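You operate a simulated robot arm through the tools that you are given. There is no shell and no other tool. Be economical: measure what you need, move in short steps, check, and stop when the job is done.

The job below is to be done with a simulated two-armed robot. You get a single attempt, and the scene is never put back.

## Task
Open the orange drawer, fetch the paste tin and set it in the inside of the orange drawer, then shut the drawer. Open the green drawer, put the yellow caddy in the inside of the green drawer and shut the drawer again. Put one of the yellow tags from the top of the orange table on top of the blue tape pad on the top of the desk. Open the black drawer, put the small weight from the top of the black table in the inside of the black drawer and shut the drawer again. Put the felt block on the top of the brown table. Take the white bobbin on the top of the brown table and put it away on the middle shelf of the long rack. Take the crumpled paper on the top of the brown table and put it away on the lower shelf of the short rack. The order is free. Set down upright: small weight, white bobbin.

It is judged by the outcome, as a careful person would: the job done as asked, and still so three seconds after it is handed in. It fails if anything else is knocked over, pushed out of place, dropped, spilled or broken.

## Robot
Two 7-joint arms with two-finger parallel grippers on one trunk, on a base that drives. Base frame: it is fixed to the floor where the robot stands at the start and does not move with it; the origin is under the middle of the robot, x ahead of it, y to its left, z up. Readings come in m, rad, newtons and seconds.
The left shoulder is at the start at [0.05, 0.161, 1.098], the right one opposite. With the tool pointing down near the work surface each hand reaches from about 0.22 to 0.68 m from the robot's upright axis, wherever it stands, measured 20 degrees to its own side. Places, roughly: black drawer [-6.3, -0.6, 0.5]; blue tape pad [-5.25, -1, 0.75]; crumpled paper (8x7x5 cm) [-8.9, -5.1, 0.8]; felt block (7x10x6 cm) [-7.9, -4.2, 0.8]; green drawer [1.6, 0.2, 0.7]; inside of the black drawer [-6.3, -0.5, 0.4]; inside of the green drawer [1.7, 0.2, 0.6]; inside of the orange drawer [1.7, 0.2, 0.3]; lower shelf of the short rack [-7.1, -7.5, 0.7]; middle shelf of the long rack [-2.7, -9.6, 1.1]; orange drawer [1.6, 0.2, 0.4]; paste tin [1.25, -3.75, 1]; small weight [-7.75, -3.75, 0.75]; top of the brown table [-8.8, -5.2, 0.8]; white bobbin [-8.75, -5.25, 0.75]; yellow caddy (17x9x5 cm) [0, -2.1, 0.9]; yellow tag [-7.5, 2.25, 0.75]. Payload 3.43 kg a hand.
The tool frame of a hand sits at the grasp point between the pads (the TCP): z along the fingers, y along the line on which they close. The tips reach 0.03 m beyond it. Largest opening 0.094 m; finger width 0.028, thickness 0.01; the body of the gripper, 0.05 by 0.096 m, starts 0.055 m behind the TCP.
Orientation is that of the tool frame in the base frame, as [roll, pitch, yaw] about the fixed x, y, z axes, in that order (R = Rz(yaw) Ry(pitch) Rx(roll)). With the fingers straight down and closing along the base's y, the tool's x points along the base's -x, its y along +y and its z along -z.

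## Interface
- The arms move only by the tool move_arm. It takes "left_rows", "right_rows" or both (then of equal length, played together; a hand with none holds still); each is a list of rows, each a list of 3 entries, a list of its own where there are three numbers: the shift along the base's x, y, z in mm, then the turn, a rotation vector about the base's x, y, z in rad, then the gripper command, from -1 (shut) to 1 (fully open), values between in proportion. In form: [[[dx, dy, dz], [ax, ay, az], fingers], ...]. A call has 1 to 12 rows; each row shifts and turns the commanded pose from where the row before left it. Rows are played at 5 a second. More than 0.05 m and 0.15 rad between two rows, or a gripper value outside its range, and nothing of the call is played. A pose out of reach is approached as far as the arm can. The call stops where the force on the tool passes 40 N (or 10 N more than at its start, if that is more) or the arm is blocked; 0.2 s more then pass. The fingers move at their own pace (about 0.045 m/s each) and stop on an object; they squeeze with about 23 N. The grip force told is the motor's: it shows also when the fingers shut on nothing. Time passes only in rows, and 0.2 s behind the last, so rows that do not move let the fingers close. It gives the time, the measured TCP pose, the force on the tool (base axes), the opening and the grip force at its end, in the units of the frame above (readings bear some noise), with the torque about the TCP (base axes, N m) and any sound that the robot's microphone picked up.
- Cameras (640 x 400 px; columns grow to the right, rows downward): "scene" is now at [0.1227, 0.0054, 1.2139]; the picture's right is [0.06, -1.00, 0.00], its down [-0.65, -0.04, -0.76] and it looks along [0.75, 0.04, -0.65] (base axes); focal length 282 px, centre (320, 200). "left" rides on the left gripper at [0.076, -0.014, -0.103] in its tool frame; the picture's right is [0.18, 0.98, 0.00], its down [-0.75, 0.14, -0.64] and it looks along [-0.63, 0.12, 0.77] (tool axes); focal length 243 px, centre (320, 200). "right" rides on the right gripper at [0.076, 0.014, -0.102] in its tool frame; the picture's right is [-0.18, 0.98, 0.00], its down [-0.75, -0.14, -0.64] and it looks along [-0.63, -0.12, 0.77] (tool axes); focal length 243 px, centre (320, 200). There is no depth. A picture from a camera that has moved, and an enlarged one, comes with that camera's place and axes in the base frame and with its lens.
- grab_frame(camera): a new picture of that camera. No time passes.
- slide_trunk(by): slides the trunk up (or, below 0, down) by that many m; the arms and the scene camera ride with it, the base frame stays. It gives what a move gives, with no picture.
- steer(legs): drives the robot by 1 to 6 legs, each [ahead, left, turn to the left] in m, m and rad, along the robot's own axes; the way and the turn of a leg run together, so that a leg with both is an arc; at most 1.5 m and 3.142 rad a leg. The arms and the cameras ride along, it lands a little off, and it stops where it bumps. It gives what a move gives.
- pan_tilt(pan, tilt): turns the head with the scene camera to pan (to the left, within 1.396 rad either way) and tilt (down, from -0.506 to 1.204), counted from straight ahead of the robot. It gives what a move gives.
- close_up(camera, box): a new picture of the part [left, top, right, bottom] of that camera's present view, enlarged. No time passes.
- close_job(): hands the job in; it is judged then, once.

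Work in short steps. Places have to be worked out from the pictures, the camera data and where the tool is seen: move nearer, look again, correct. Check each grasp and each placing, and mend what went wrong. You have 525 turns and 310 pictures in all, those below and enlarged ones among them. Open the grippers and draw the arms clear of the work before you hand the job in, unless the task says otherwise; then end with one line.

The tools are called after "Emit:" as name(argument=value, ...) on one line, values as JSON. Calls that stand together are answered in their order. move_arm: Moves the arms, as the interface text tells. Its arguments: {"type":"object","properties":{"left_rows":{"type":"array"},"right_rows":{"type":"array"}},"required":[]} The other tools are called the same way: slide_trunk (by) slides the trunk up or down; steer (legs) drives the base; pan_tilt (pan, tilt) turns the head that bears the scene camera; grab_frame (camera) takes a picture; close_up (camera, box) takes an enlarged picture of a part of a camera's view; close_job () hands the job in.

At the start:

```text
clock: 0.0
left_eef_pos: [0.5189, 0.2301, 0.6712]
left_tool_rot: [-3.141, 0.0, -3.14]
left_force: [0.7, 0.0, 0.6]
left_wrist_torque: [-0.01, 0.0, 0.0]
left_gripper_width: 0.0941
left_grip_force: 0.1
right_eef_pos: [0.5042, -0.1788, 0.6806]
right_tool_rot: [-3.141, 0.0, 3.141]
right_force: [0.5, 0.3, -0.4]
right_wrist_torque: [-0.04, 0.01, -0.01]
right_gripper_width: 0.094
right_grip_force: 0.2
trunk travel left (down, up): [-0.125, 0.142]
robot x, y, heading: [0.0018, -0.0009, 0.0]
head pan, tilt: [0.058, 0.714]
```

scene: 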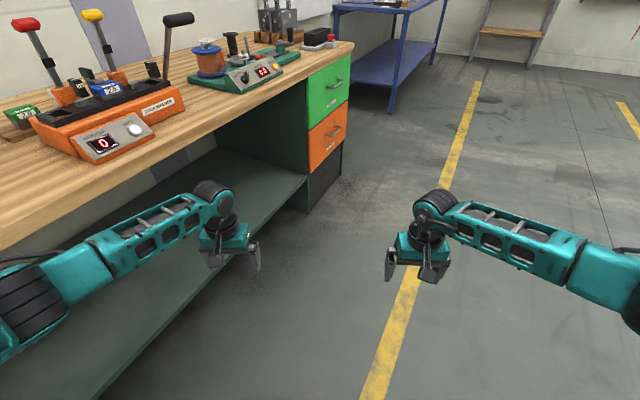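
right: 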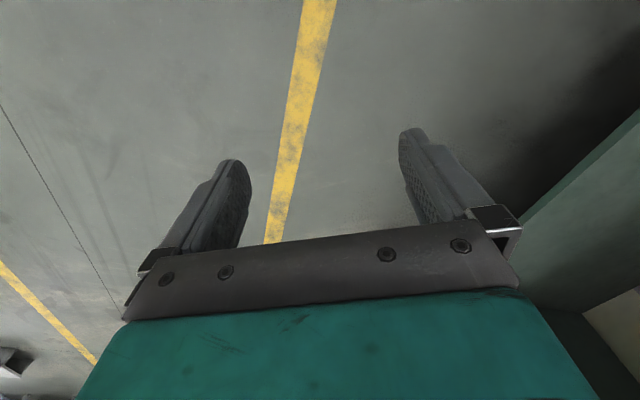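
left: 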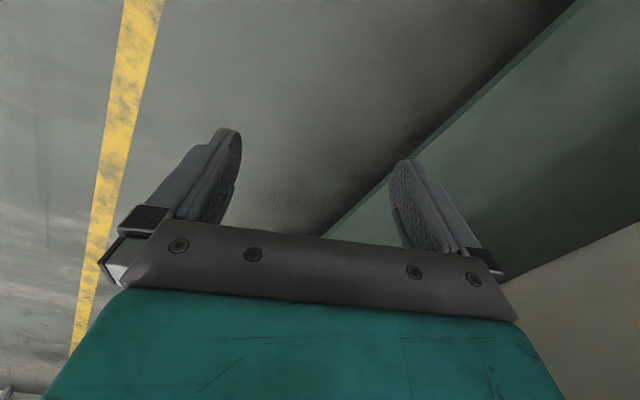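

I start by looking at the drawers from where I stand, panning slightly to the left and tilting up.

Emit:
close_up(camera="scene", box=[180, 0, 460, 220])

Emit:
pan_tilt(pan=-1.2, tilt=0.35)

Emit:
grab_frame(camera="scene")

```text
1.82 times, centred on (320, 110) of scene
camera zoom: at [0.1227, 0.0054, 1.2139], right [0.06, -1.0, 0.0], down [-0.65, -0.04, -0.76], along [0.75, 0.04, -0.65], focal length 514 px, centre (320, 364)
```

zoom: 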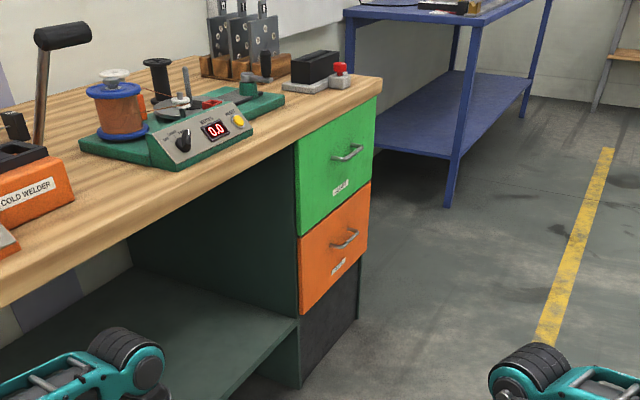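

```text
clock: 1.4
left_eef_pos: [0.5179, 0.2307, 0.6721]
left_tool_rot: [-3.142, 0.0, -3.139]
left_force: [0.6, 0.0, 0.1]
left_wrist_torque: [0.02, 0.02, -0.01]
left_gripper_width: 0.0939
left_grip_force: 0.0
right_eef_pos: [0.5049, -0.1793, 0.6807]
right_tool_rot: [-3.141, 0.001, -3.142]
right_force: [0.1, 0.1, 1.1]
right_wrist_torque: [0.04, 0.02, 0.04]
right_gripper_width: 0.094
right_grip_force: 0.1
trunk travel left (down, up): [-0.125, 0.142]
robot x, y, heading: [0.0018, 0.0004, 0.001]
head pan, tilt: [-1.201, 0.351]
```

```text
305 pictures are left
camera scene: at [0.0721, -0.0863, 1.2464], right [-0.93, -0.36, 0.0], down [-0.12, 0.32, -0.94], along [0.34, -0.88, -0.34], focal length 282 px, centre (320, 200)
```

scene: 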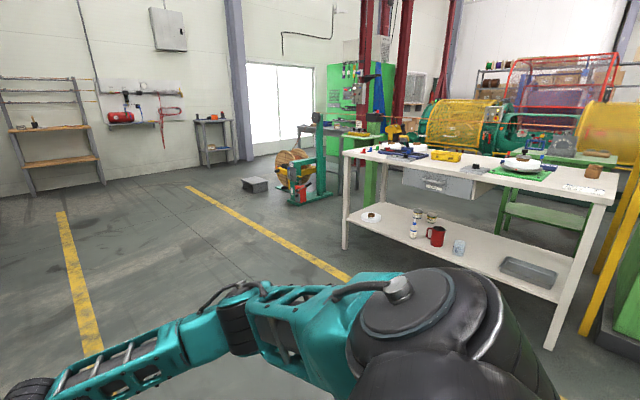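

I see the white table with the yellow caddy about (-0.04, -2.2), table edge rotated about -0.45 rad. I raise both hands first so that they pass over tables.

Emit:
move_arm(left_rows=[[[0, 0, 50], [0, 0, 0], 1], [[0, 0, 50], [0, 0, 0], 1], [[-20, 0, 50], [0, 0, 0], 1], [[-20, 0, 50], [0, 0, 0], 1], [[-20, 0, 50], [0, 0, 0], 1], [[-20, 0, 50], [0, 0, 0], 1], [[-20, 0, 50], [0, 0, 0], 1]], right_rows=[[[0, 0, 50], [0, 0, 0], 1], [[0, 0, 50], [0, 0, 0], 1], [[-20, 0, 50], [0, 0, 0], 1], [[-20, 0, 50], [0, 0, 0], 1], [[-20, 0, 50], [0, 0, 0], 1], [[-20, 0, 50], [0, 0, 0], 1], [[-20, 0, 50], [0, 0, 0], 1]])

Emit:
pan_tilt(pan=0, tilt=0.5)

Emit:
steer(legs=[[0, 0, -2.02], [0.86, 0.85, 0]])

Emit:
grab_frame(camera="scene")

```text
refused: row 3 steps farther than a row can; nothing moved
```

```text
clock: 2.8
left_eef_pos: [0.5188, 0.2305, 0.6732]
left_tool_rot: [3.141, 0.0, -3.141]
left_force: [-0.5, 0.1, -0.6]
left_wrist_torque: [0.0, 0.01, 0.0]
left_gripper_width: 0.0939
left_grip_force: 0.1
right_eef_pos: [0.5056, -0.1791, 0.6802]
right_tool_rot: [3.141, 0.0, 3.14]
right_force: [-0.3, 0.3, 0.2]
right_wrist_torque: [-0.01, 0.04, 0.01]
right_gripper_width: 0.0941
right_grip_force: 0.1
trunk travel left (down, up): [-0.125, 0.142]
robot x, y, heading: [0.0014, -0.0031, 0.001]
head pan, tilt: [0.0, 0.499]
```

```text
clock: 13.8
left_eef_pos: [0.4146, -1.7073, 0.6711]
left_tool_rot: [-3.14, 0.0, 1.149]
left_force: [-0.3, 0.2, -0.5]
left_wrist_torque: [-0.02, -0.05, 0.01]
left_gripper_width: 0.094
left_grip_force: 0.0
right_eef_pos: [0.0463, -1.527, 0.6797]
right_tool_rot: [-3.141, 0.0, 1.148]
right_force: [0.0, -0.5, -0.1]
right_wrist_torque: [0.01, -0.01, 0.02]
right_gripper_width: 0.0939
right_grip_force: 0.1
trunk travel left (down, up): [-0.125, 0.142]
robot x, y, heading: [0.4178, -1.1416, -1.996]
head pan, tilt: [0.0, 0.499]
```

```text
304 pictures are left
camera scene: at [0.3623, -1.259, 1.2328], right [-0.91, 0.41, 0.0], down [0.2, 0.44, -0.88], along [-0.36, -0.8, -0.48], focal length 282 px, centre (320, 200)
```

scene: 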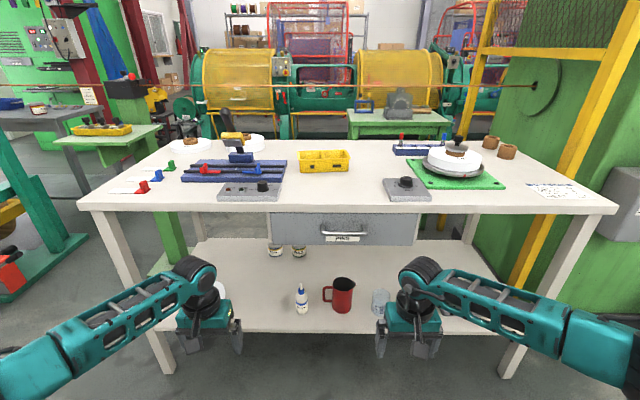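

Arm move was refused (row too long), but the drive is fine. Now I raise the hands vertically and zoom in on the caddy.

Emit:
move_arm(left_rows=[[[0, 0, 48], [0, 0, 0], 1], [[0, 0, 48], [0, 0, 0], 1], [[0, 0, 48], [0, 0, 0], 1], [[0, 0, 48], [0, 0, 0], 1], [[0, 0, 48], [0, 0, 0], 1], [[0, 0, 48], [0, 0, 0], 1], [[0, 0, 48], [0, 0, 0], 1], [[0, 0, 48], [0, 0, 0], 1]], right_rows=[[[0, 0, 48], [0, 0, 0], 1], [[0, 0, 48], [0, 0, 0], 1], [[0, 0, 48], [0, 0, 0], 1], [[0, 0, 48], [0, 0, 0], 1], [[0, 0, 48], [0, 0, 0], 1], [[0, 0, 48], [0, 0, 0], 1], [[0, 0, 48], [0, 0, 0], 1], [[0, 0, 48], [0, 0, 0], 1]])

Emit:
close_up(camera="scene", box=[210, 110, 430, 250])

```text
clock: 15.6
left_eef_pos: [0.4155, -1.7063, 1.058]
left_tool_rot: [3.141, -0.002, 1.152]
left_force: [0.1, 0.5, -0.2]
left_wrist_torque: [-0.02, -0.01, -0.04]
left_gripper_width: 0.0939
left_grip_force: 0.1
right_eef_pos: [0.0482, -1.5261, 1.0633]
right_tool_rot: [-3.141, 0.0, 1.147]
right_force: [-0.5, 0.5, -0.4]
right_wrist_torque: [0.0, 0.02, -0.03]
right_gripper_width: 0.0939
right_grip_force: 0.1
trunk travel left (down, up): [-0.125, 0.142]
robot x, y, heading: [0.4198, -1.139, -1.991]
head pan, tilt: [0.0, 0.499]
```

```text
2.86 times, centred on (320, 180) of scene
camera zoom: at [0.3625, -1.2584, 1.2328], right [-0.91, 0.41, 0.0], down [0.2, 0.44, -0.88], along [-0.36, -0.8, -0.48], focal length 807 px, centre (320, 257)
```

zoom: 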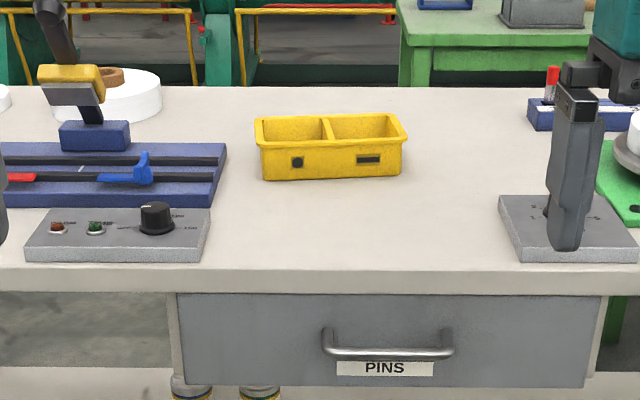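

Caddy centre estimated at (-0.04, -2.12), rim z≈0.89, long axis at -0.33 rad; I will grip its divider. I drive 0.4 m nearer, shifted so that the left hand faces it, and look down.

Emit:
steer(legs=[[0.4, -0.14, 0]])

Emit:
pan_tilt(pan=0, tilt=1.1)

Emit:
grab_frame(camera="scene")

Emit:
grab_frame(camera="left")

```text
clock: 18.2
left_eef_pos: [0.1282, -2.0131, 1.0565]
left_tool_rot: [-3.141, 0.0, 1.157]
left_force: [-0.2, -0.1, 0.0]
left_wrist_torque: [-0.03, 0.0, 0.0]
left_gripper_width: 0.0941
left_grip_force: 0.1
right_eef_pos: [-0.2415, -1.8355, 1.0628]
right_tool_rot: [3.141, 0.0, 1.155]
right_force: [-0.6, -0.2, -0.4]
right_wrist_torque: [-0.04, -0.01, 0.04]
right_gripper_width: 0.0941
right_grip_force: 0.0
trunk travel left (down, up): [-0.125, 0.142]
robot x, y, heading: [0.1279, -1.4456, -1.99]
head pan, tilt: [0.0, 0.499]
```

```text
clock: 19.2
left_eef_pos: [0.1268, -2.0138, 1.0569]
left_tool_rot: [-3.141, -0.001, 1.156]
left_force: [-0.5, -0.2, -0.5]
left_wrist_torque: [0.03, 0.02, 0.02]
left_gripper_width: 0.0938
left_grip_force: 0.2
right_eef_pos: [-0.241, -1.8355, 1.0628]
right_tool_rot: [-3.141, 0.001, 1.155]
right_force: [-0.6, -0.3, 0.4]
right_wrist_torque: [0.01, 0.0, 0.03]
right_gripper_width: 0.0941
right_grip_force: 0.1
trunk travel left (down, up): [-0.125, 0.142]
robot x, y, heading: [0.1296, -1.4481, -1.991]
head pan, tilt: [0.0, 1.1]
```

```text
302 pictures are left
camera scene: at [0.0836, -1.5404, 1.1851], right [-0.91, 0.41, 0.0], down [0.36, 0.81, -0.45], along [-0.18, -0.42, -0.89], focal length 282 px, centre (320, 200)
```

scene: 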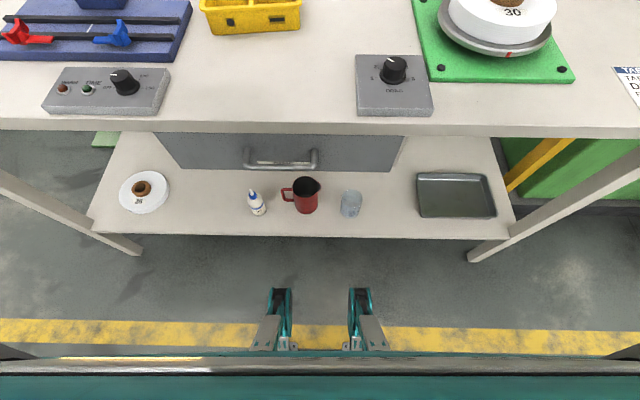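

```text
301 pictures are left
camera left: at [0.1443, -1.9383, 1.1592], right [0.97, -0.23, 0.0], down [-0.18, -0.75, 0.64], along [-0.15, -0.62, -0.77], focal length 243 px, centre (320, 200)
```

left: 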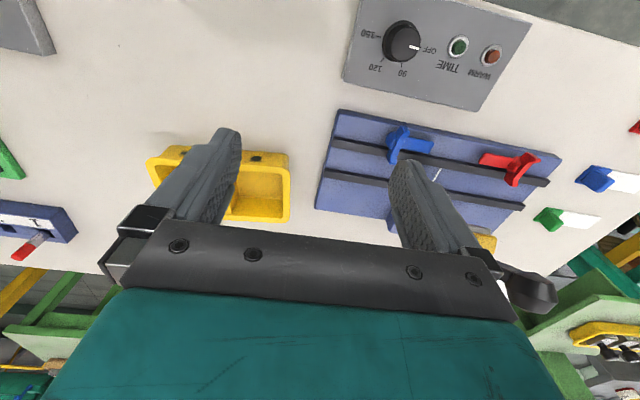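

I drive 0.08 m more (base front still clear of the shelf) and then bring the left hand above the caddy, turning it 0.09 rad and closing to a 6 cm opening.

Emit:
steer(legs=[[0.08, 0, 0]])

Emit:
move_arm(left_rows=[[[-45, -10, 0], [0, 0, 0.05], 0.3], [[-45, -10, 0], [0, 0, 0.05], 0.3], [[-40, -10, 0], [0, 0, 0], 0.3], [[0, 30, 0], [0, 0, 0], 0.3]])

Emit:
grab_frame(camera="left")

Emit:
grab_frame(camera="scene")

```text
clock: 20.2
left_eef_pos: [0.0944, -2.0861, 1.0567]
left_tool_rot: [-3.14, -0.001, 1.156]
left_force: [0.6, -0.1, 0.3]
left_wrist_torque: [0.05, 0.0, -0.02]
left_gripper_width: 0.0936
left_grip_force: 0.1
right_eef_pos: [-0.2725, -1.909, 1.0623]
right_tool_rot: [-3.141, 0.001, 1.155]
right_force: [0.7, -0.7, 0.2]
right_wrist_torque: [0.01, -0.02, -0.01]
right_gripper_width: 0.0942
right_grip_force: 0.0
trunk travel left (down, up): [-0.125, 0.142]
robot x, y, heading: [0.0931, -1.5202, -1.985]
head pan, tilt: [0.0, 1.1]
```

```text
clock: 21.2
left_eef_pos: [-0.0349, -2.0872, 1.0581]
left_tool_rot: [3.141, 0.0, 1.254]
left_force: [-0.7, 0.5, -0.3]
left_wrist_torque: [-0.03, -0.05, -0.01]
left_gripper_width: 0.0612
left_grip_force: 0.0
right_eef_pos: [-0.2729, -1.9074, 1.0626]
right_tool_rot: [-3.141, -0.001, 1.155]
right_force: [-0.2, 0.5, -0.3]
right_wrist_torque: [0.03, 0.01, -0.01]
right_gripper_width: 0.094
right_grip_force: 0.1
trunk travel left (down, up): [-0.125, 0.142]
robot x, y, heading: [0.0934, -1.5185, -1.987]
head pan, tilt: [0.0, 1.1]
```

```text
300 pictures are left
camera left: at [-0.0247, -2.0097, 1.16], right [0.99, -0.13, 0.0], down [-0.1, -0.76, 0.64], along [-0.08, -0.64, -0.77], focal length 243 px, centre (320, 200)
```

left: 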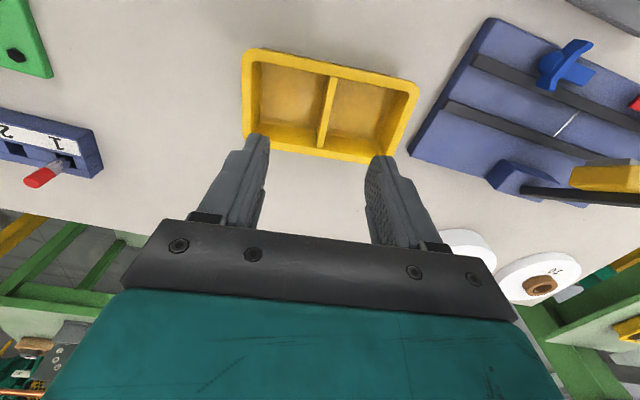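

```text
299 pictures are left
camera scene: at [0.0519, -1.6131, 1.1851], right [-0.91, 0.4, 0.0], down [0.36, 0.81, -0.45], along [-0.18, -0.42, -0.89], focal length 282 px, centre (320, 200)
```

scene: 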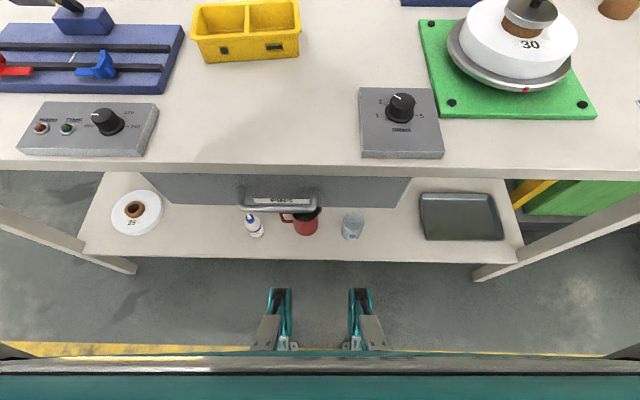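

Caddy centre refined to (-0.031, -2.105), rim z≈0.90, hand aligned. I shift and descend partway, then check.

Emit:
move_arm(left_rows=[[[4, -18, -30], [0, 0, 0], 0.3], [[0, 0, -45], [0, 0, 0], 0.3], [[0, 0, -40], [0, 0, 0], 0.3]])

Emit:
grab_frame(camera="left")

Emit:
grab_frame(camera="scene")

```text
clock: 22.1
left_eef_pos: [-0.0317, -2.1044, 0.9432]
left_tool_rot: [-3.141, 0.0, 1.255]
left_force: [0.4, 0.2, 0.1]
left_wrist_torque: [0.0, -0.02, 0.01]
left_gripper_width: 0.0612
left_grip_force: 0.1
right_eef_pos: [-0.273, -1.9086, 1.0615]
right_tool_rot: [-3.14, 0.0, 1.153]
right_force: [-0.4, 0.3, 0.0]
right_wrist_torque: [-0.02, -0.01, 0.02]
right_gripper_width: 0.0941
right_grip_force: 0.1
trunk travel left (down, up): [-0.125, 0.142]
robot x, y, heading: [0.0955, -1.5213, -1.985]
head pan, tilt: [0.0, 1.1]
```

```text
298 pictures are left
camera left: at [-0.0216, -2.0277, 1.0446], right [0.99, -0.13, 0.0], down [-0.1, -0.76, 0.64], along [-0.08, -0.64, -0.77], focal length 243 px, centre (320, 200)
```

left: 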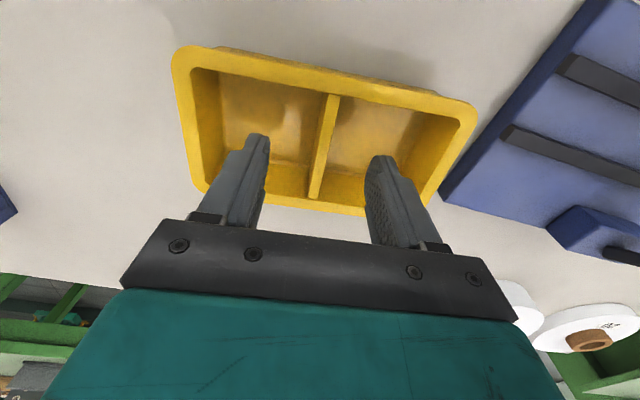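

```text
297 pictures are left
camera scene: at [0.0514, -1.6133, 1.1851], right [-0.91, 0.4, 0.0], down [0.36, 0.81, -0.45], along [-0.18, -0.41, -0.89], focal length 282 px, centre (320, 200)
```

scene: 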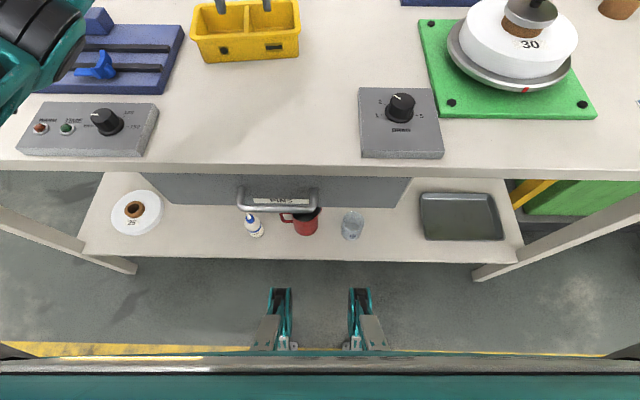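

Fingers straddle the divider well. I descend 50 mm and check force, then close.

Emit:
move_arm(left_rows=[[[3, 0, -30], [0, 0, 0], 0.3], [[0, 0, -22], [0, 0, 0], 0.3], [[0, 0, 0], [0, 0, 0], -1], [[0, 0, 0], [0, 0, 0], -1], [[0, 0, 0], [0, 0, 0], -1], [[0, 0, 0], [0, 0, 0], -1]])

Emit:
grab_frame(camera="left")

```text
clock: 23.4
left_eef_pos: [-0.0281, -2.1048, 0.8902]
left_tool_rot: [3.139, -0.001, 1.255]
left_force: [-0.2, -0.5, 0.3]
left_wrist_torque: [-0.02, 0.01, -0.04]
left_gripper_width: 0.0119
left_grip_force: 23.1
right_eef_pos: [-0.2733, -1.9077, 1.0629]
right_tool_rot: [3.14, 0.001, 1.153]
right_force: [0.3, 0.0, 0.4]
right_wrist_torque: [0.02, 0.0, -0.02]
right_gripper_width: 0.0939
right_grip_force: 0.1
trunk travel left (down, up): [-0.125, 0.142]
robot x, y, heading: [0.0944, -1.5201, -1.985]
head pan, tilt: [0.0, 1.1]
```

```text
296 pictures are left
camera left: at [-0.0184, -2.0278, 0.9925], right [0.99, -0.13, 0.0], down [-0.1, -0.76, 0.64], along [-0.08, -0.64, -0.77], focal length 243 px, centre (320, 200)
```

left: 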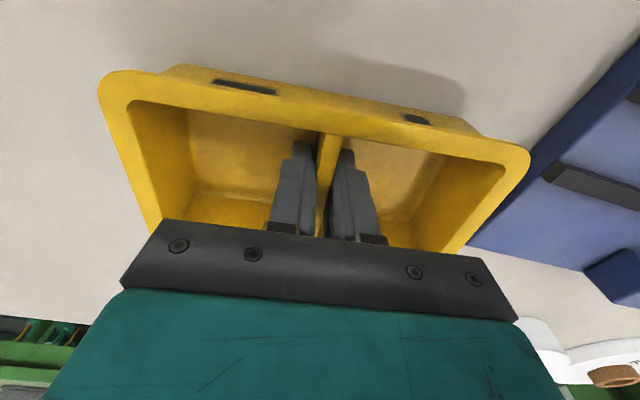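

Grip holds the divider. I lift the caddy 150 mm, back away from the table, and turn toward the drawers.

Emit:
move_arm(left_rows=[[[0, 0, 20], [0, 0, 0], -1], [[0, 0, 40], [0, 0, 0], -1], [[0, 0, 45], [0, 0, 0], -1], [[0, 0, 45], [0, 0, 0], -1]])

Emit:
steer(legs=[[-0.6, 0, 0], [0, 0, 3.14], [0.6, -0.7, 0]])

Emit:
pan_tilt(pan=0, tilt=0.7)

Emit:
grab_frame(camera="scene")

```text
clock: 24.4
left_eef_pos: [-0.0274, -2.1046, 1.0408]
left_tool_rot: [3.141, 0.0, 1.257]
left_force: [0.7, 0.3, -1.6]
left_wrist_torque: [0.0, -0.01, 0.01]
left_gripper_width: 0.0117
left_grip_force: 23.5
right_eef_pos: [-0.2734, -1.9084, 1.0629]
right_tool_rot: [-3.141, -0.001, 1.153]
right_force: [0.7, 0.9, 0.7]
right_wrist_torque: [0.02, -0.02, -0.01]
right_gripper_width: 0.0937
right_grip_force: 0.1
trunk travel left (down, up): [-0.125, 0.142]
robot x, y, heading: [0.0971, -1.5169, -1.988]
head pan, tilt: [0.0, 1.1]
```

```text
clock: 39.7
left_eef_pos: [1.3497, -0.1174, 1.0393]
left_tool_rot: [-3.142, 0.0, -1.889]
left_force: [0.5, 0.2, -1.2]
left_wrist_torque: [-0.02, 0.04, 0.03]
left_gripper_width: 0.0119
left_grip_force: 22.5
right_eef_pos: [1.595, -0.3137, 1.0634]
right_tool_rot: [3.141, 0.0, -1.989]
right_force: [0.0, 0.2, -0.1]
right_wrist_torque: [0.03, -0.02, 0.02]
right_gripper_width: 0.0941
right_grip_force: 0.0
trunk travel left (down, up): [-0.125, 0.142]
robot x, y, heading: [1.2258, -0.7034, 1.154]
head pan, tilt: [0.0, 1.1]
```

```text
clock: 40.5
left_eef_pos: [1.3492, -0.1161, 1.0408]
left_tool_rot: [-3.142, -0.001, -1.889]
left_force: [-0.1, 0.4, -1.2]
left_wrist_torque: [-0.02, 0.0, -0.01]
left_gripper_width: 0.012
left_grip_force: 23.2
right_eef_pos: [1.5937, -0.3146, 1.0629]
right_tool_rot: [3.141, 0.0, -1.99]
right_force: [1.0, 0.4, -0.6]
right_wrist_torque: [-0.01, 0.01, 0.01]
right_gripper_width: 0.0938
right_grip_force: 0.0
trunk travel left (down, up): [-0.125, 0.142]
robot x, y, heading: [1.2231, -0.7052, 1.153]
head pan, tilt: [0.0, 0.7]
```

```text
295 pictures are left
camera scene: at [1.275, -0.5879, 1.215], right [0.91, -0.41, 0.0], down [-0.26, -0.59, -0.76], along [0.31, 0.7, -0.64], focal length 282 px, centre (320, 200)
```

scene: 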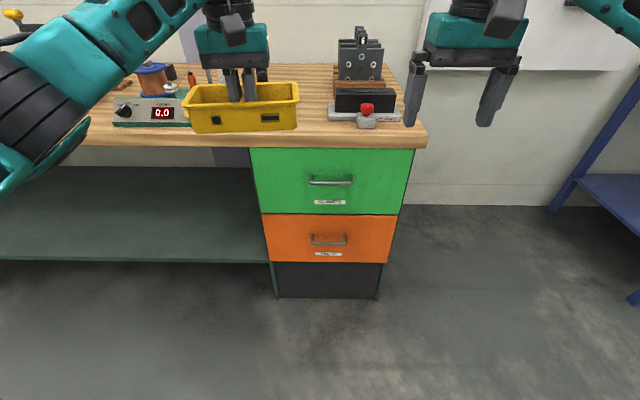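

Well aligned with the drawers. I zoom in for the handles.

Emit:
close_up(camera="scene", box=[230, 120, 440, 310])

```text
2.11 times, centred on (335, 215) of scene
camera zoom: at [1.275, -0.5879, 1.215], right [0.91, -0.41, 0.0], down [-0.26, -0.59, -0.76], along [0.31, 0.7, -0.64], focal length 595 px, centre (288, 168)
```

zoom: 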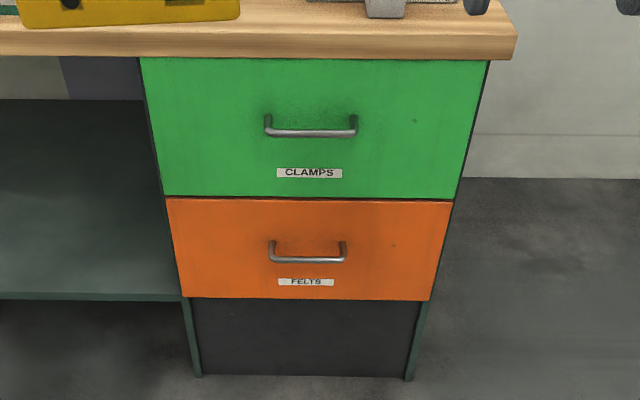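

Handles: green bar ≈ (1.58, 0.03, 0.706), orange ≈ (1.58, 0.03, 0.44), face about 0.85 m ahead. I drive nearer and to the left, then yaw the right hand so that its fingers will close vertically.

Emit:
steer(legs=[[0.14, 0.1, 0]])

Emit:
move_arm(right_rows=[[[0, 0, -15], [0, 0, 0.143], 1], [[0, 0, -15], [0, 0, 0.143], 1], [[0, 0, -15], [0, 0, 0.143], 1], [[0, 0, -15], [0, 0, 0.143], 1], [[0, 0, -15], [0, 0, 0.143], 1], [[0, 0, -15], [0, 0, 0.143], 1], [[0, 0, -15], [0, 0, 0.143], 1], [[0, 0, -15], [0, 0, 0.143], 1], [[0, 0, -15], [0, 0, 0.143], 1], [[0, 0, -15], [0, 0, 0.143], 1], [[0, 0, -15], [0, 0, 0.143], 1]])

Emit:
move_arm(right_rows=[[[0, 0, 0], [0.12, -0.053, 0], 1], [[0, 0, 0], [0.12, -0.053, 0], 1], [[0, 0, 0], [0.12, -0.053, 0], 1], [[0, 0, 0], [0.12, -0.053, 0], 1], [[0, 0, 0], [0.12, -0.053, 0], 1], [[0, 0, 0], [0.12, -0.053, 0], 1], [[0, 0, 0], [0.12, -0.053, 0], 1], [[0, 0, 0], [0.12, -0.053, 0], 1], [[0, 0, 0], [0.12, -0.053, 0], 1], [[0, 0, 0], [0.12, -0.053, 0], 1]])

Emit:
grab_frame(camera="scene")

Emit:
grab_frame(camera="right")

```text
clock: 42.0
left_eef_pos: [1.3158, 0.0492, 1.0388]
left_tool_rot: [-3.141, 0.0, -1.887]
left_force: [0.4, -0.3, -1.9]
left_wrist_torque: [0.01, 0.03, 0.01]
left_gripper_width: 0.0118
left_grip_force: 23.1
right_eef_pos: [1.5601, -0.1488, 1.0632]
right_tool_rot: [3.141, 0.001, -1.99]
right_force: [1.4, -0.2, 0.2]
right_wrist_torque: [-0.01, 0.01, -0.01]
right_gripper_width: 0.0942
right_grip_force: 0.0
trunk travel left (down, up): [-0.125, 0.142]
robot x, y, heading: [1.1939, -0.54, 1.152]
head pan, tilt: [0.0, 0.7]
```

```text
clock: 44.4
left_eef_pos: [1.317, 0.0494, 1.0391]
left_tool_rot: [3.14, 0.0, -1.888]
left_force: [-0.7, -0.8, -1.7]
left_wrist_torque: [0.0, 0.01, 0.05]
left_gripper_width: 0.0122
left_grip_force: 23.6
right_eef_pos: [1.56, -0.1489, 0.9881]
right_tool_rot: [-3.141, -0.001, -1.276]
right_force: [-0.1, -0.6, -0.3]
right_wrist_torque: [-0.04, 0.0, 0.01]
right_gripper_width: 0.0939
right_grip_force: 0.1
right hand out of reach, approached as far as the arm can: row 6, 7, 8, 9, 10, 11
trunk travel left (down, up): [-0.125, 0.142]
robot x, y, heading: [1.1926, -0.5328, 1.157]
head pan, tilt: [0.0, 0.7]
```

```text
clock: 46.6
left_eef_pos: [1.3173, 0.0498, 1.0411]
left_tool_rot: [-3.14, -0.001, -1.889]
left_force: [0.7, 0.5, -1.4]
left_wrist_torque: [0.01, 0.03, -0.02]
left_gripper_width: 0.0119
left_grip_force: 23.0
right_eef_pos: [1.5612, -0.1475, 0.9885]
right_tool_rot: [-2.131, 0.777, -0.829]
right_force: [0.5, 0.7, -0.3]
right_wrist_torque: [-0.05, 0.0, -0.03]
right_gripper_width: 0.094
right_grip_force: 0.0
right hand out of reach, approached as far as the arm can: row 10
trunk travel left (down, up): [-0.125, 0.142]
robot x, y, heading: [1.1933, -0.5354, 1.148]
head pan, tilt: [0.0, 0.7]
```

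```text
293 pictures are left
camera scene: at [1.2416, -0.4217, 1.215], right [0.91, -0.41, 0.0], down [-0.26, -0.59, -0.76], along [0.31, 0.7, -0.64], focal length 282 px, centre (320, 200)
```

scene: 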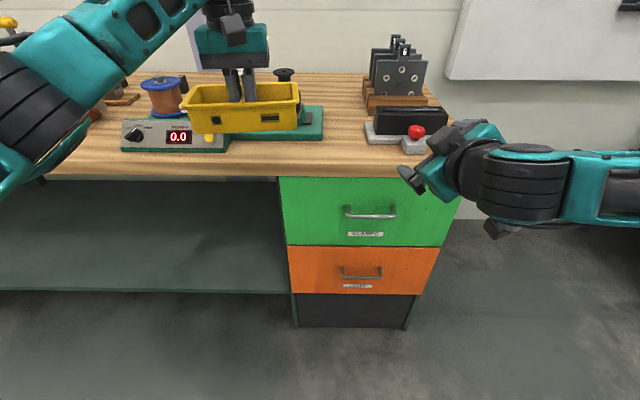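

```text
292 pictures are left
camera right: at [1.5468, -0.2733, 0.9649], right [-0.87, 0.18, -0.46], down [-0.49, -0.16, 0.86], along [0.08, 0.97, 0.22], focal length 243 px, centre (320, 200)
```

right: 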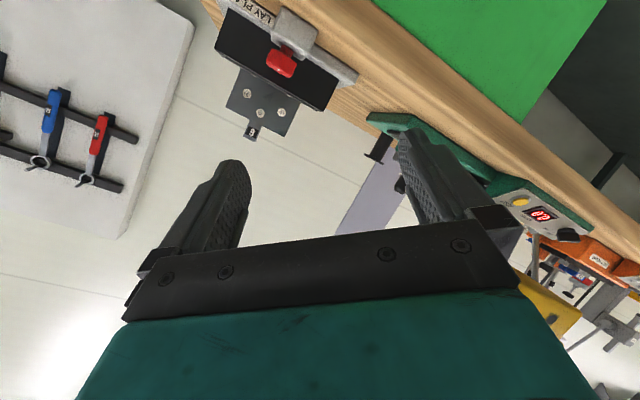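

The yaw was limited at about 0.7 rad; with the tool now forward, I try to roll the remaining ~0.9 rad about the tool axis.

Emit:
move_arm(right_rows=[[[0, -15, -20], [-0.052, -0.119, 0.053], 1], [[0, -15, -20], [-0.052, -0.119, 0.053], 1], [[0, -15, -20], [-0.052, -0.119, 0.053], 1], [[0, -15, -20], [-0.052, -0.119, 0.053], 1], [[0, 0, -20], [-0.052, -0.119, 0.053], 1], [[0, 0, -20], [-0.052, -0.119, 0.053], 1], [[0, 0, -20], [-0.052, -0.119, 0.053], 1]])

```text
clock: 48.2
left_eef_pos: [1.3179, 0.0491, 1.0402]
left_tool_rot: [3.141, 0.0, -1.888]
left_force: [0.0, 0.9, -1.3]
left_wrist_torque: [0.0, 0.02, 0.01]
left_gripper_width: 0.0122
left_grip_force: 23.6
right_eef_pos: [1.4905, -0.1715, 0.9053]
right_tool_rot: [-1.99, -0.067, -0.376]
right_force: [0.4, 0.3, 0.6]
right_wrist_torque: [-0.01, -0.02, 0.02]
right_gripper_width: 0.0942
right_grip_force: 0.2
right hand out of reach, approached as far as the arm can: row 1, 2, 3, 4, 5, 6, 7
trunk travel left (down, up): [-0.125, 0.142]
robot x, y, heading: [1.1944, -0.5362, 1.152]
head pan, tilt: [0.0, 0.7]
```

Now the tool points forward (24° down) with fingers closing near-vertically. I lower the hand to handle height while staying back.

Emit:
move_arm(right_rows=[[[5, 10, -40], [0, 0, 0], 1], [[5, 10, -40], [0, 0, 0], 1], [[5, 10, -40], [0, 0, 0], 1], [[5, 10, -40], [0, 0, 0], 1]])

Emit:
grab_frame(camera="right")

Emit:
grab_frame(camera="scene")

```text
clock: 49.2
left_eef_pos: [1.3178, 0.049, 1.0406]
left_tool_rot: [-3.141, 0.0, -1.889]
left_force: [0.3, 0.0, -1.4]
left_wrist_torque: [0.0, 0.01, 0.0]
left_gripper_width: 0.012
left_grip_force: 22.6
right_eef_pos: [1.443, -0.1017, 0.7894]
right_tool_rot: [-1.994, -0.063, -0.38]
right_force: [0.1, -0.2, -0.4]
right_wrist_torque: [0.01, -0.03, 0.01]
right_gripper_width: 0.0938
right_grip_force: 0.1
right hand out of reach, approached as far as the arm can: row 1, 2, 3, 4
trunk travel left (down, up): [-0.125, 0.142]
robot x, y, heading: [1.1911, -0.5383, 1.155]
head pan, tilt: [0.0, 0.7]
```

```text
291 pictures are left
camera right: at [1.4748, -0.221, 0.8226], right [-0.27, -0.33, -0.91], down [-0.92, -0.2, 0.34], along [-0.29, 0.92, -0.25], focal length 243 px, centre (320, 200)
```

right: 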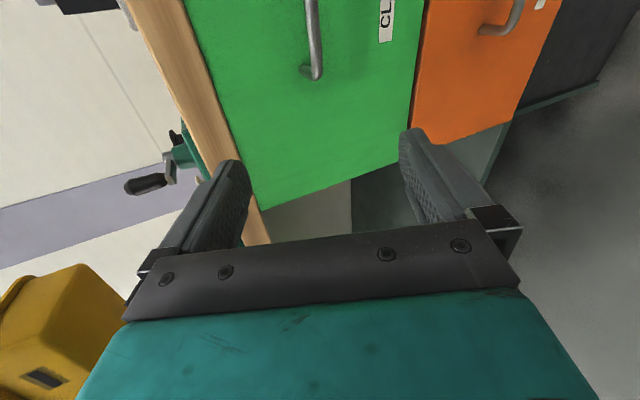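

```text
290 pictures are left
camera scene: at [1.2415, -0.4215, 1.2151], right [0.91, -0.41, 0.0], down [-0.26, -0.59, -0.76], along [0.31, 0.7, -0.64], focal length 282 px, centre (320, 200)
```

scene: 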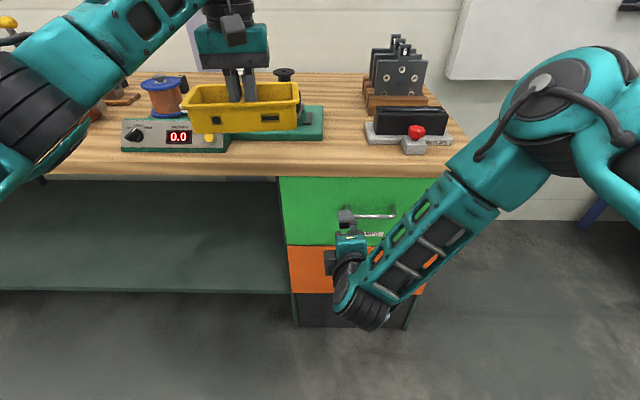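

The wrist is at its limit this way round. I roll the hand back the other way by half a turn about its tool axis, while shifting it to the right.

Emit:
move_arm(right_rows=[[[12, -8, 8], [0.051, 0.119, -0.058], 1], [[12, -8, 8], [0.051, 0.119, -0.058], 1], [[12, -8, 8], [0.051, 0.119, -0.058], 1], [[12, -8, 8], [0.051, 0.119, -0.058], 1], [[12, -8, 8], [0.051, 0.119, -0.058], 1], [[12, -8, 8], [0.051, 0.119, -0.058], 1], [[12, -8, 0], [0.051, 0.119, -0.058], 1], [[12, -8, 0], [0.051, 0.119, -0.058], 1], [[12, -8, 0], [0.051, 0.119, -0.058], 1], [[12, -8, 0], [0.051, 0.119, -0.058], 1], [[12, -8, 0], [0.051, 0.119, -0.058], 1]])

Emit:
move_arm(right_rows=[[[0, 0, 0], [0.051, 0.119, -0.058], 1], [[0, 0, 0], [0.051, 0.119, -0.058], 1], [[0, 0, 0], [0.051, 0.119, -0.058], 1], [[0, 0, 0], [0.051, 0.119, -0.058], 1], [[0, 0, 0], [0.051, 0.119, -0.058], 1], [[0, 0, 0], [0.051, 0.119, -0.058], 1], [[0, 0, 0], [0.051, 0.119, -0.058], 1], [[0, 0, 0], [0.051, 0.119, -0.058], 1], [[0, 0, 0], [0.051, 0.119, -0.058], 1], [[0, 0, 0], [0.051, 0.119, -0.058], 1], [[0, 0, 0], [0.051, 0.119, -0.058], 1]])

Emit:
grab_frame(camera="scene")

```text
clock: 51.6
left_eef_pos: [1.3166, 0.0492, 1.0396]
left_tool_rot: [-3.141, 0.0, -1.888]
left_force: [-0.1, -0.1, -0.9]
left_wrist_torque: [0.03, 0.0, -0.01]
left_gripper_width: 0.0121
left_grip_force: 22.8
right_eef_pos: [1.4942, -0.1544, 0.894]
right_tool_rot: [-2.961, 1.142, -1.786]
right_force: [0.3, -0.3, 0.6]
right_wrist_torque: [0.02, 0.03, 0.01]
right_gripper_width: 0.094
right_grip_force: 0.0
right hand out of reach, approached as far as the arm can: row 1, 2, 3, 4, 5, 6, 7, 8, 9, 10, 11
trunk travel left (down, up): [-0.125, 0.142]
robot x, y, heading: [1.1914, -0.5358, 1.154]
head pan, tilt: [0.0, 0.7]
```

```text
clock: 54.0
left_eef_pos: [1.316, 0.0495, 1.0392]
left_tool_rot: [3.141, -0.001, -1.888]
left_force: [1.3, 0.4, -1.3]
left_wrist_torque: [-0.02, -0.01, 0.03]
left_gripper_width: 0.0124
left_grip_force: 22.6
right_eef_pos: [1.4954, -0.1539, 0.893]
right_tool_rot: [1.998, 0.084, 2.771]
right_force: [0.3, 0.0, 0.3]
right_wrist_torque: [-0.01, 0.02, 0.0]
right_gripper_width: 0.0942
right_grip_force: 0.0
trunk travel left (down, up): [-0.125, 0.142]
robot x, y, heading: [1.1935, -0.535, 1.156]
head pan, tilt: [0.0, 0.7]
```

```text
289 pictures are left
camera scene: at [1.2414, -0.4217, 1.2151], right [0.91, -0.41, 0.0], down [-0.26, -0.59, -0.76], along [0.31, 0.7, -0.64], focal length 282 px, centre (320, 200)
```

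scene: 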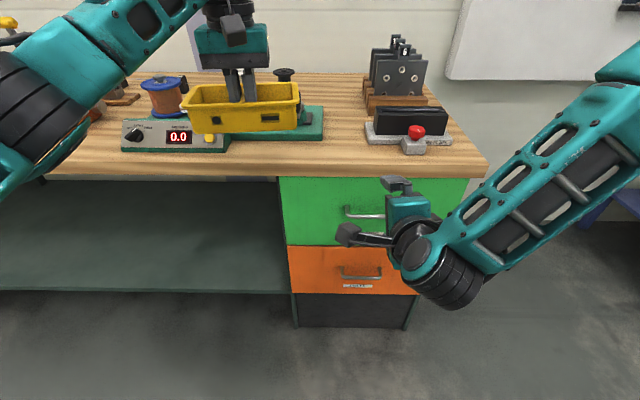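

Now the configuration is fully reachable. I move to a pre-grasp 9 cm short of the green handle with fingers half open, and check with the wrist camera.

Emit:
move_arm(right_rows=[[[0, 0, -45], [0, 0, 0], 0], [[0, 0, -45], [0, 0, 0], 0], [[10, 20, -40], [0, 0, 0], 0], [[15, 30, -30], [0, 0, 0], 0], [[20, 40, -18], [0, 0, 0], 0], [[6, 10, -5], [0, 0, 0], 0]])

Emit:
grab_frame(camera="right")

Emit:
grab_frame(camera="scene")

```text
clock: 55.4
left_eef_pos: [1.3173, 0.0486, 1.0396]
left_tool_rot: [3.141, 0.001, -1.888]
left_force: [-0.1, -0.7, -1.5]
left_wrist_torque: [-0.02, 0.0, 0.02]
left_gripper_width: 0.0121
left_grip_force: 23.1
right_eef_pos: [1.4734, -0.0187, 0.7599]
right_tool_rot: [2.005, 0.088, 2.766]
right_force: [0.3, 0.1, -0.1]
right_wrist_torque: [-0.01, -0.01, 0.01]
right_gripper_width: 0.047
right_grip_force: 0.1
right hand out of reach, approached as far as the arm can: row 1, 2, 3, 4, 5
trunk travel left (down, up): [-0.125, 0.142]
robot x, y, heading: [1.193, -0.5332, 1.154]
head pan, tilt: [0.0, 0.7]
```

```text
288 pictures are left
camera right: at [1.3658, -0.07, 0.8089], right [0.25, 0.34, 0.91], down [0.45, -0.87, 0.21], along [0.86, 0.36, -0.37], focal length 243 px, centre (320, 200)
```

right: 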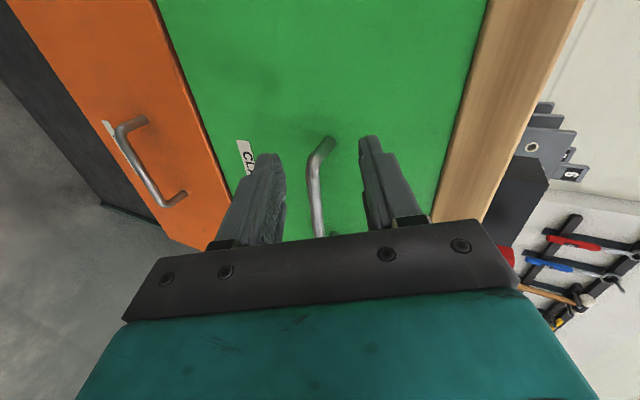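

```text
287 pictures are left
camera scene: at [1.2414, -0.4217, 1.2151], right [0.91, -0.41, 0.0], down [-0.26, -0.59, -0.76], along [0.31, 0.7, -0.64], focal length 282 px, centre (320, 200)
```

scene: 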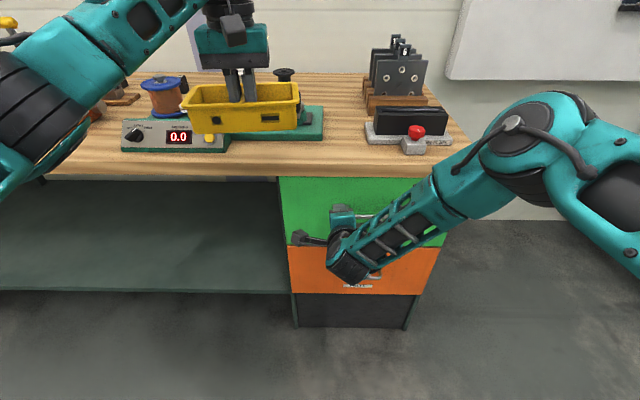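

The bar lies exactly in the finger plane; the remaining offset (8 cm right, 8.7 cm ahead, 5 cm down) I make with trunk and base instead of the arm.

Emit:
slide_trunk(by=-0.053)

Emit:
steer(legs=[[0, -0.08, 0], [0.04, 0, 0]])

Emit:
grab_frame(camera="right")

Emit:
grab_frame(camera="scene")

```text
clock: 56.3
left_eef_pos: [1.3172, 0.0492, 0.9874]
left_tool_rot: [-3.14, 0.0, -1.888]
left_force: [0.8, -0.1, -1.7]
left_wrist_torque: [-0.02, 0.03, -0.01]
left_gripper_width: 0.0123
left_grip_force: 22.9
right_eef_pos: [1.4724, -0.0193, 0.7068]
right_tool_rot: [2.003, 0.088, 2.766]
right_force: [-0.9, -0.3, 0.1]
right_wrist_torque: [-0.02, 0.0, -0.03]
right_gripper_width: 0.047
right_grip_force: 0.0
trunk travel left (down, up): [-0.072, 0.195]
robot x, y, heading: [1.1854, -0.5396, 1.153]
head pan, tilt: [0.0, 0.7]
```

```text
clock: 57.8
left_eef_pos: [1.3944, 0.0241, 0.9884]
left_tool_rot: [3.139, 0.001, -1.889]
left_force: [-0.3, -0.2, -1.8]
left_wrist_torque: [-0.04, -0.04, 0.01]
left_gripper_width: 0.0121
left_grip_force: 23.3
right_eef_pos: [1.5496, -0.0463, 0.7083]
right_tool_rot: [2.001, 0.087, 2.764]
right_force: [-3.7, -16.4, 10.8]
right_wrist_torque: [0.71, -0.29, -0.25]
right_gripper_width: 0.0489
right_grip_force: 1.6
trunk travel left (down, up): [-0.072, 0.195]
robot x, y, heading: [1.2684, -0.5623, 1.147]
head pan, tilt: [0.0, 0.7]
stopped in leg 2: the force on the tool passed its limit (the readings are from after the stop); the commanded pose is now the measured one
```

```text
286 pictures are left
camera right: at [1.4412, -0.097, 0.7572], right [0.25, 0.34, 0.91], down [0.45, -0.87, 0.2], along [0.86, 0.36, -0.37], focal length 243 px, centre (320, 200)
```

right: 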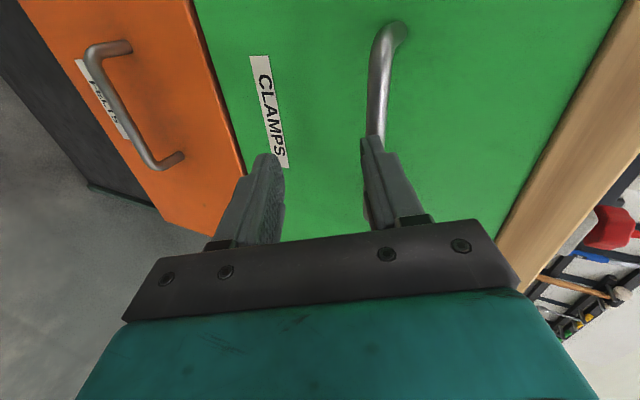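

```text
285 pictures are left
camera scene: at [1.3191, -0.4463, 1.1623], right [0.91, -0.41, 0.0], down [-0.26, -0.59, -0.77], along [0.31, 0.7, -0.64], focal length 282 px, centre (320, 200)
```

scene: 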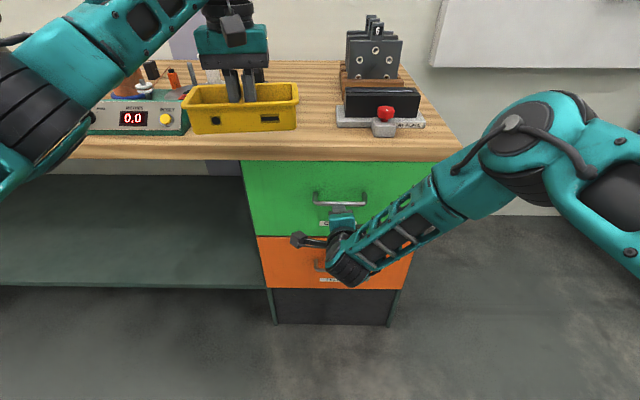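

The upper finger tip met the bar. I back off 3 cm, open the fingers to 7 cm and raise the trunk 1.5 cm, then creep forward again.

Emit:
steer(legs=[[-0.03, 0, 0]])

Emit:
slide_trunk(by=0.015)

Emit:
move_arm(right_rows=[[[0, 0, 0], [0, 0, 0], 0.55], [[0, 0, 0], [0, 0, 0], 0.55]])

Emit:
steer(legs=[[0.05, 0, 0]])

Emit:
grab_frame(camera="right")

```text
clock: 58.6
left_eef_pos: [1.3831, -0.0006, 0.9872]
left_tool_rot: [-3.141, -0.002, -1.889]
left_force: [-0.4, 0.3, -0.7]
left_wrist_torque: [-0.02, -0.01, 0.02]
left_gripper_width: 0.0122
left_grip_force: 22.7
right_eef_pos: [1.5371, -0.0715, 0.7068]
right_tool_rot: [2.003, 0.087, 2.762]
right_force: [0.4, -0.2, 0.3]
right_wrist_torque: [0.02, 0.0, -0.02]
right_gripper_width: 0.0469
right_grip_force: 0.2
trunk travel left (down, up): [-0.072, 0.195]
robot x, y, heading: [1.2609, -0.5854, 1.152]
head pan, tilt: [0.0, 0.7]
```

```text
clock: 59.2
left_eef_pos: [1.3819, -0.0008, 0.9997]
left_tool_rot: [3.14, -0.001, -1.89]
left_force: [0.8, 0.1, -1.9]
left_wrist_torque: [-0.03, 0.01, -0.02]
left_gripper_width: 0.0121
left_grip_force: 22.8
right_eef_pos: [1.5381, -0.0719, 0.7225]
right_tool_rot: [2.003, 0.088, 2.762]
right_force: [-0.1, -0.1, 0.7]
right_wrist_torque: [0.01, -0.01, 0.01]
right_gripper_width: 0.0468
right_grip_force: 0.1
trunk travel left (down, up): [-0.087, 0.18]
robot x, y, heading: [1.2529, -0.5868, 1.152]
head pan, tilt: [0.0, 0.7]
```

```text
clock: 59.8
left_eef_pos: [1.3835, -0.001, 1.0007]
left_tool_rot: [3.141, 0.0, -1.888]
left_force: [-0.1, 0.9, -0.8]
left_wrist_torque: [0.0, -0.04, 0.0]
left_gripper_width: 0.012
left_grip_force: 22.9
right_eef_pos: [1.5376, -0.0722, 0.7221]
right_tool_rot: [2.004, 0.087, 2.764]
right_force: [0.1, 0.0, 0.0]
right_wrist_torque: [0.0, 0.0, -0.02]
right_gripper_width: 0.073
right_grip_force: 0.0
trunk travel left (down, up): [-0.087, 0.18]
robot x, y, heading: [1.2603, -0.5907, 1.149]
head pan, tilt: [0.0, 0.7]
```

```text
clock: 60.8
left_eef_pos: [1.4036, 0.045, 1.0014]
left_tool_rot: [3.14, -0.002, -1.889]
left_force: [-0.4, -0.1, -1.9]
left_wrist_torque: [-0.05, 0.04, 0.0]
left_gripper_width: 0.0123
left_grip_force: 22.9
right_eef_pos: [1.5581, -0.0268, 0.7206]
right_tool_rot: [2.004, 0.088, 2.764]
right_force: [0.2, -0.4, 0.0]
right_wrist_torque: [0.01, 0.03, 0.02]
right_gripper_width: 0.0728
right_grip_force: 0.1
trunk travel left (down, up): [-0.087, 0.18]
robot x, y, heading: [1.276, -0.5401, 1.154]
head pan, tilt: [0.0, 0.7]
```

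```text
284 pictures are left
camera right: at [1.4502, -0.077, 0.7703], right [0.25, 0.34, 0.9], down [0.45, -0.87, 0.21], along [0.86, 0.35, -0.37], focal length 243 px, centre (320, 200)
```

right: 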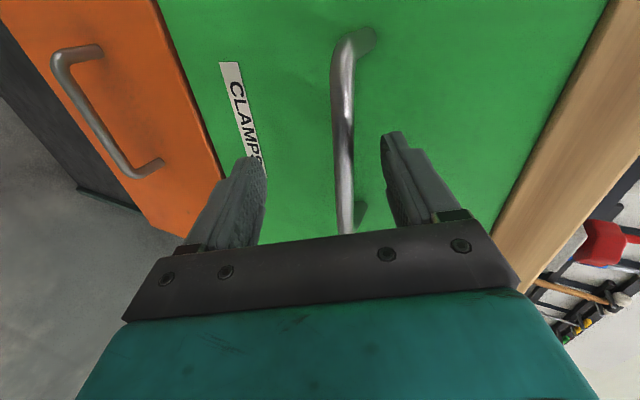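

The bar is now between the fingers. I advance 2 cm and close.

Emit:
steer(legs=[[0.02, 0, 0]])

Emit:
grab_frame(camera="right")

Emit:
move_arm(right_rows=[[[0, 0, 0], [0, 0, 0], -1], [[0, 0, 0], [0, 0, 0], -1], [[0, 0, 0], [0, 0, 0], -1], [[0, 0, 0], [0, 0, 0], -1], [[0, 0, 0], [0, 0, 0], -1]])

Emit:
grab_frame(camera="right")

```text
clock: 61.7
left_eef_pos: [1.4109, 0.0612, 0.9998]
left_tool_rot: [3.138, -0.003, -1.886]
left_force: [-0.7, -0.9, -0.2]
left_wrist_torque: [0.01, 0.03, -0.01]
left_gripper_width: 0.0121
left_grip_force: 23.4
right_eef_pos: [1.5642, -0.0123, 0.7213]
right_tool_rot: [2.003, 0.087, 2.761]
right_force: [0.3, -1.1, 0.6]
right_wrist_torque: [0.16, -0.04, -0.04]
right_gripper_width: 0.0727
right_grip_force: 0.0
trunk travel left (down, up): [-0.087, 0.18]
robot x, y, heading: [1.2848, -0.5241, 1.146]
head pan, tilt: [0.0, 0.7]
stopped in leg 1: the force on the tool passed its limit (the readings are from after the stop); the commanded pose is now the measured one
```

```text
283 pictures are left
camera right: at [1.456, -0.063, 0.7701], right [0.25, 0.34, 0.91], down [0.45, -0.87, 0.21], along [0.86, 0.35, -0.37], focal length 243 px, centre (320, 200)
```

right: 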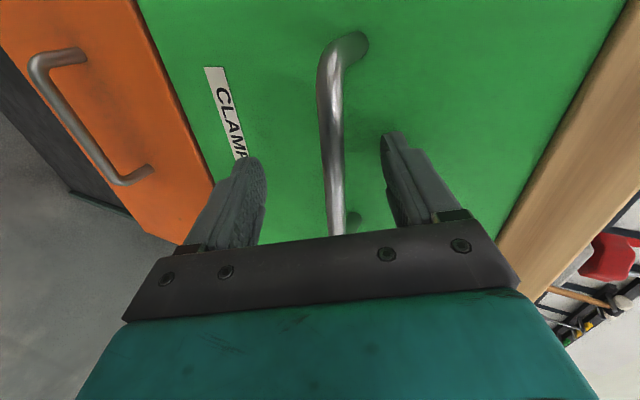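

```text
clock: 62.9
left_eef_pos: [1.4097, 0.0596, 1.0021]
left_tool_rot: [3.14, -0.001, -1.887]
left_force: [-0.2, 0.3, -1.7]
left_wrist_torque: [0.0, 0.0, 0.01]
left_gripper_width: 0.0119
left_grip_force: 23.1
right_eef_pos: [1.5639, -0.0112, 0.7287]
right_tool_rot: [1.986, 0.084, 2.758]
right_force: [-1.8, 3.8, 30.9]
right_wrist_torque: [0.57, 0.77, -0.32]
right_gripper_width: 0.0144
right_grip_force: 43.4
trunk travel left (down, up): [-0.087, 0.18]
robot x, y, heading: [1.2845, -0.5255, 1.152]
head pan, tilt: [0.0, 0.7]
```

```text
282 pictures are left
camera right: at [1.456, -0.0609, 0.7761], right [0.25, 0.33, 0.91], down [0.44, -0.87, 0.19], along [0.86, 0.36, -0.36], focal length 243 px, centre (320, 200)
```

right: 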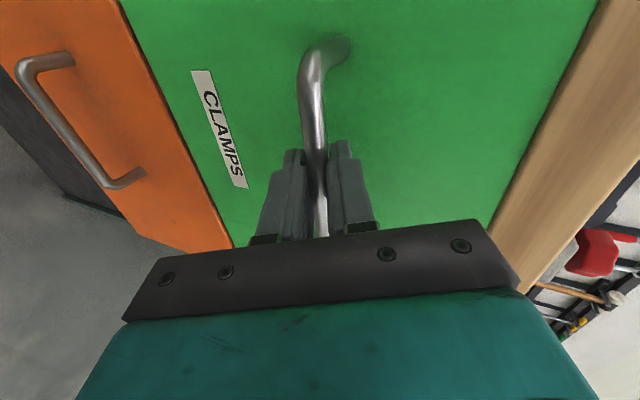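

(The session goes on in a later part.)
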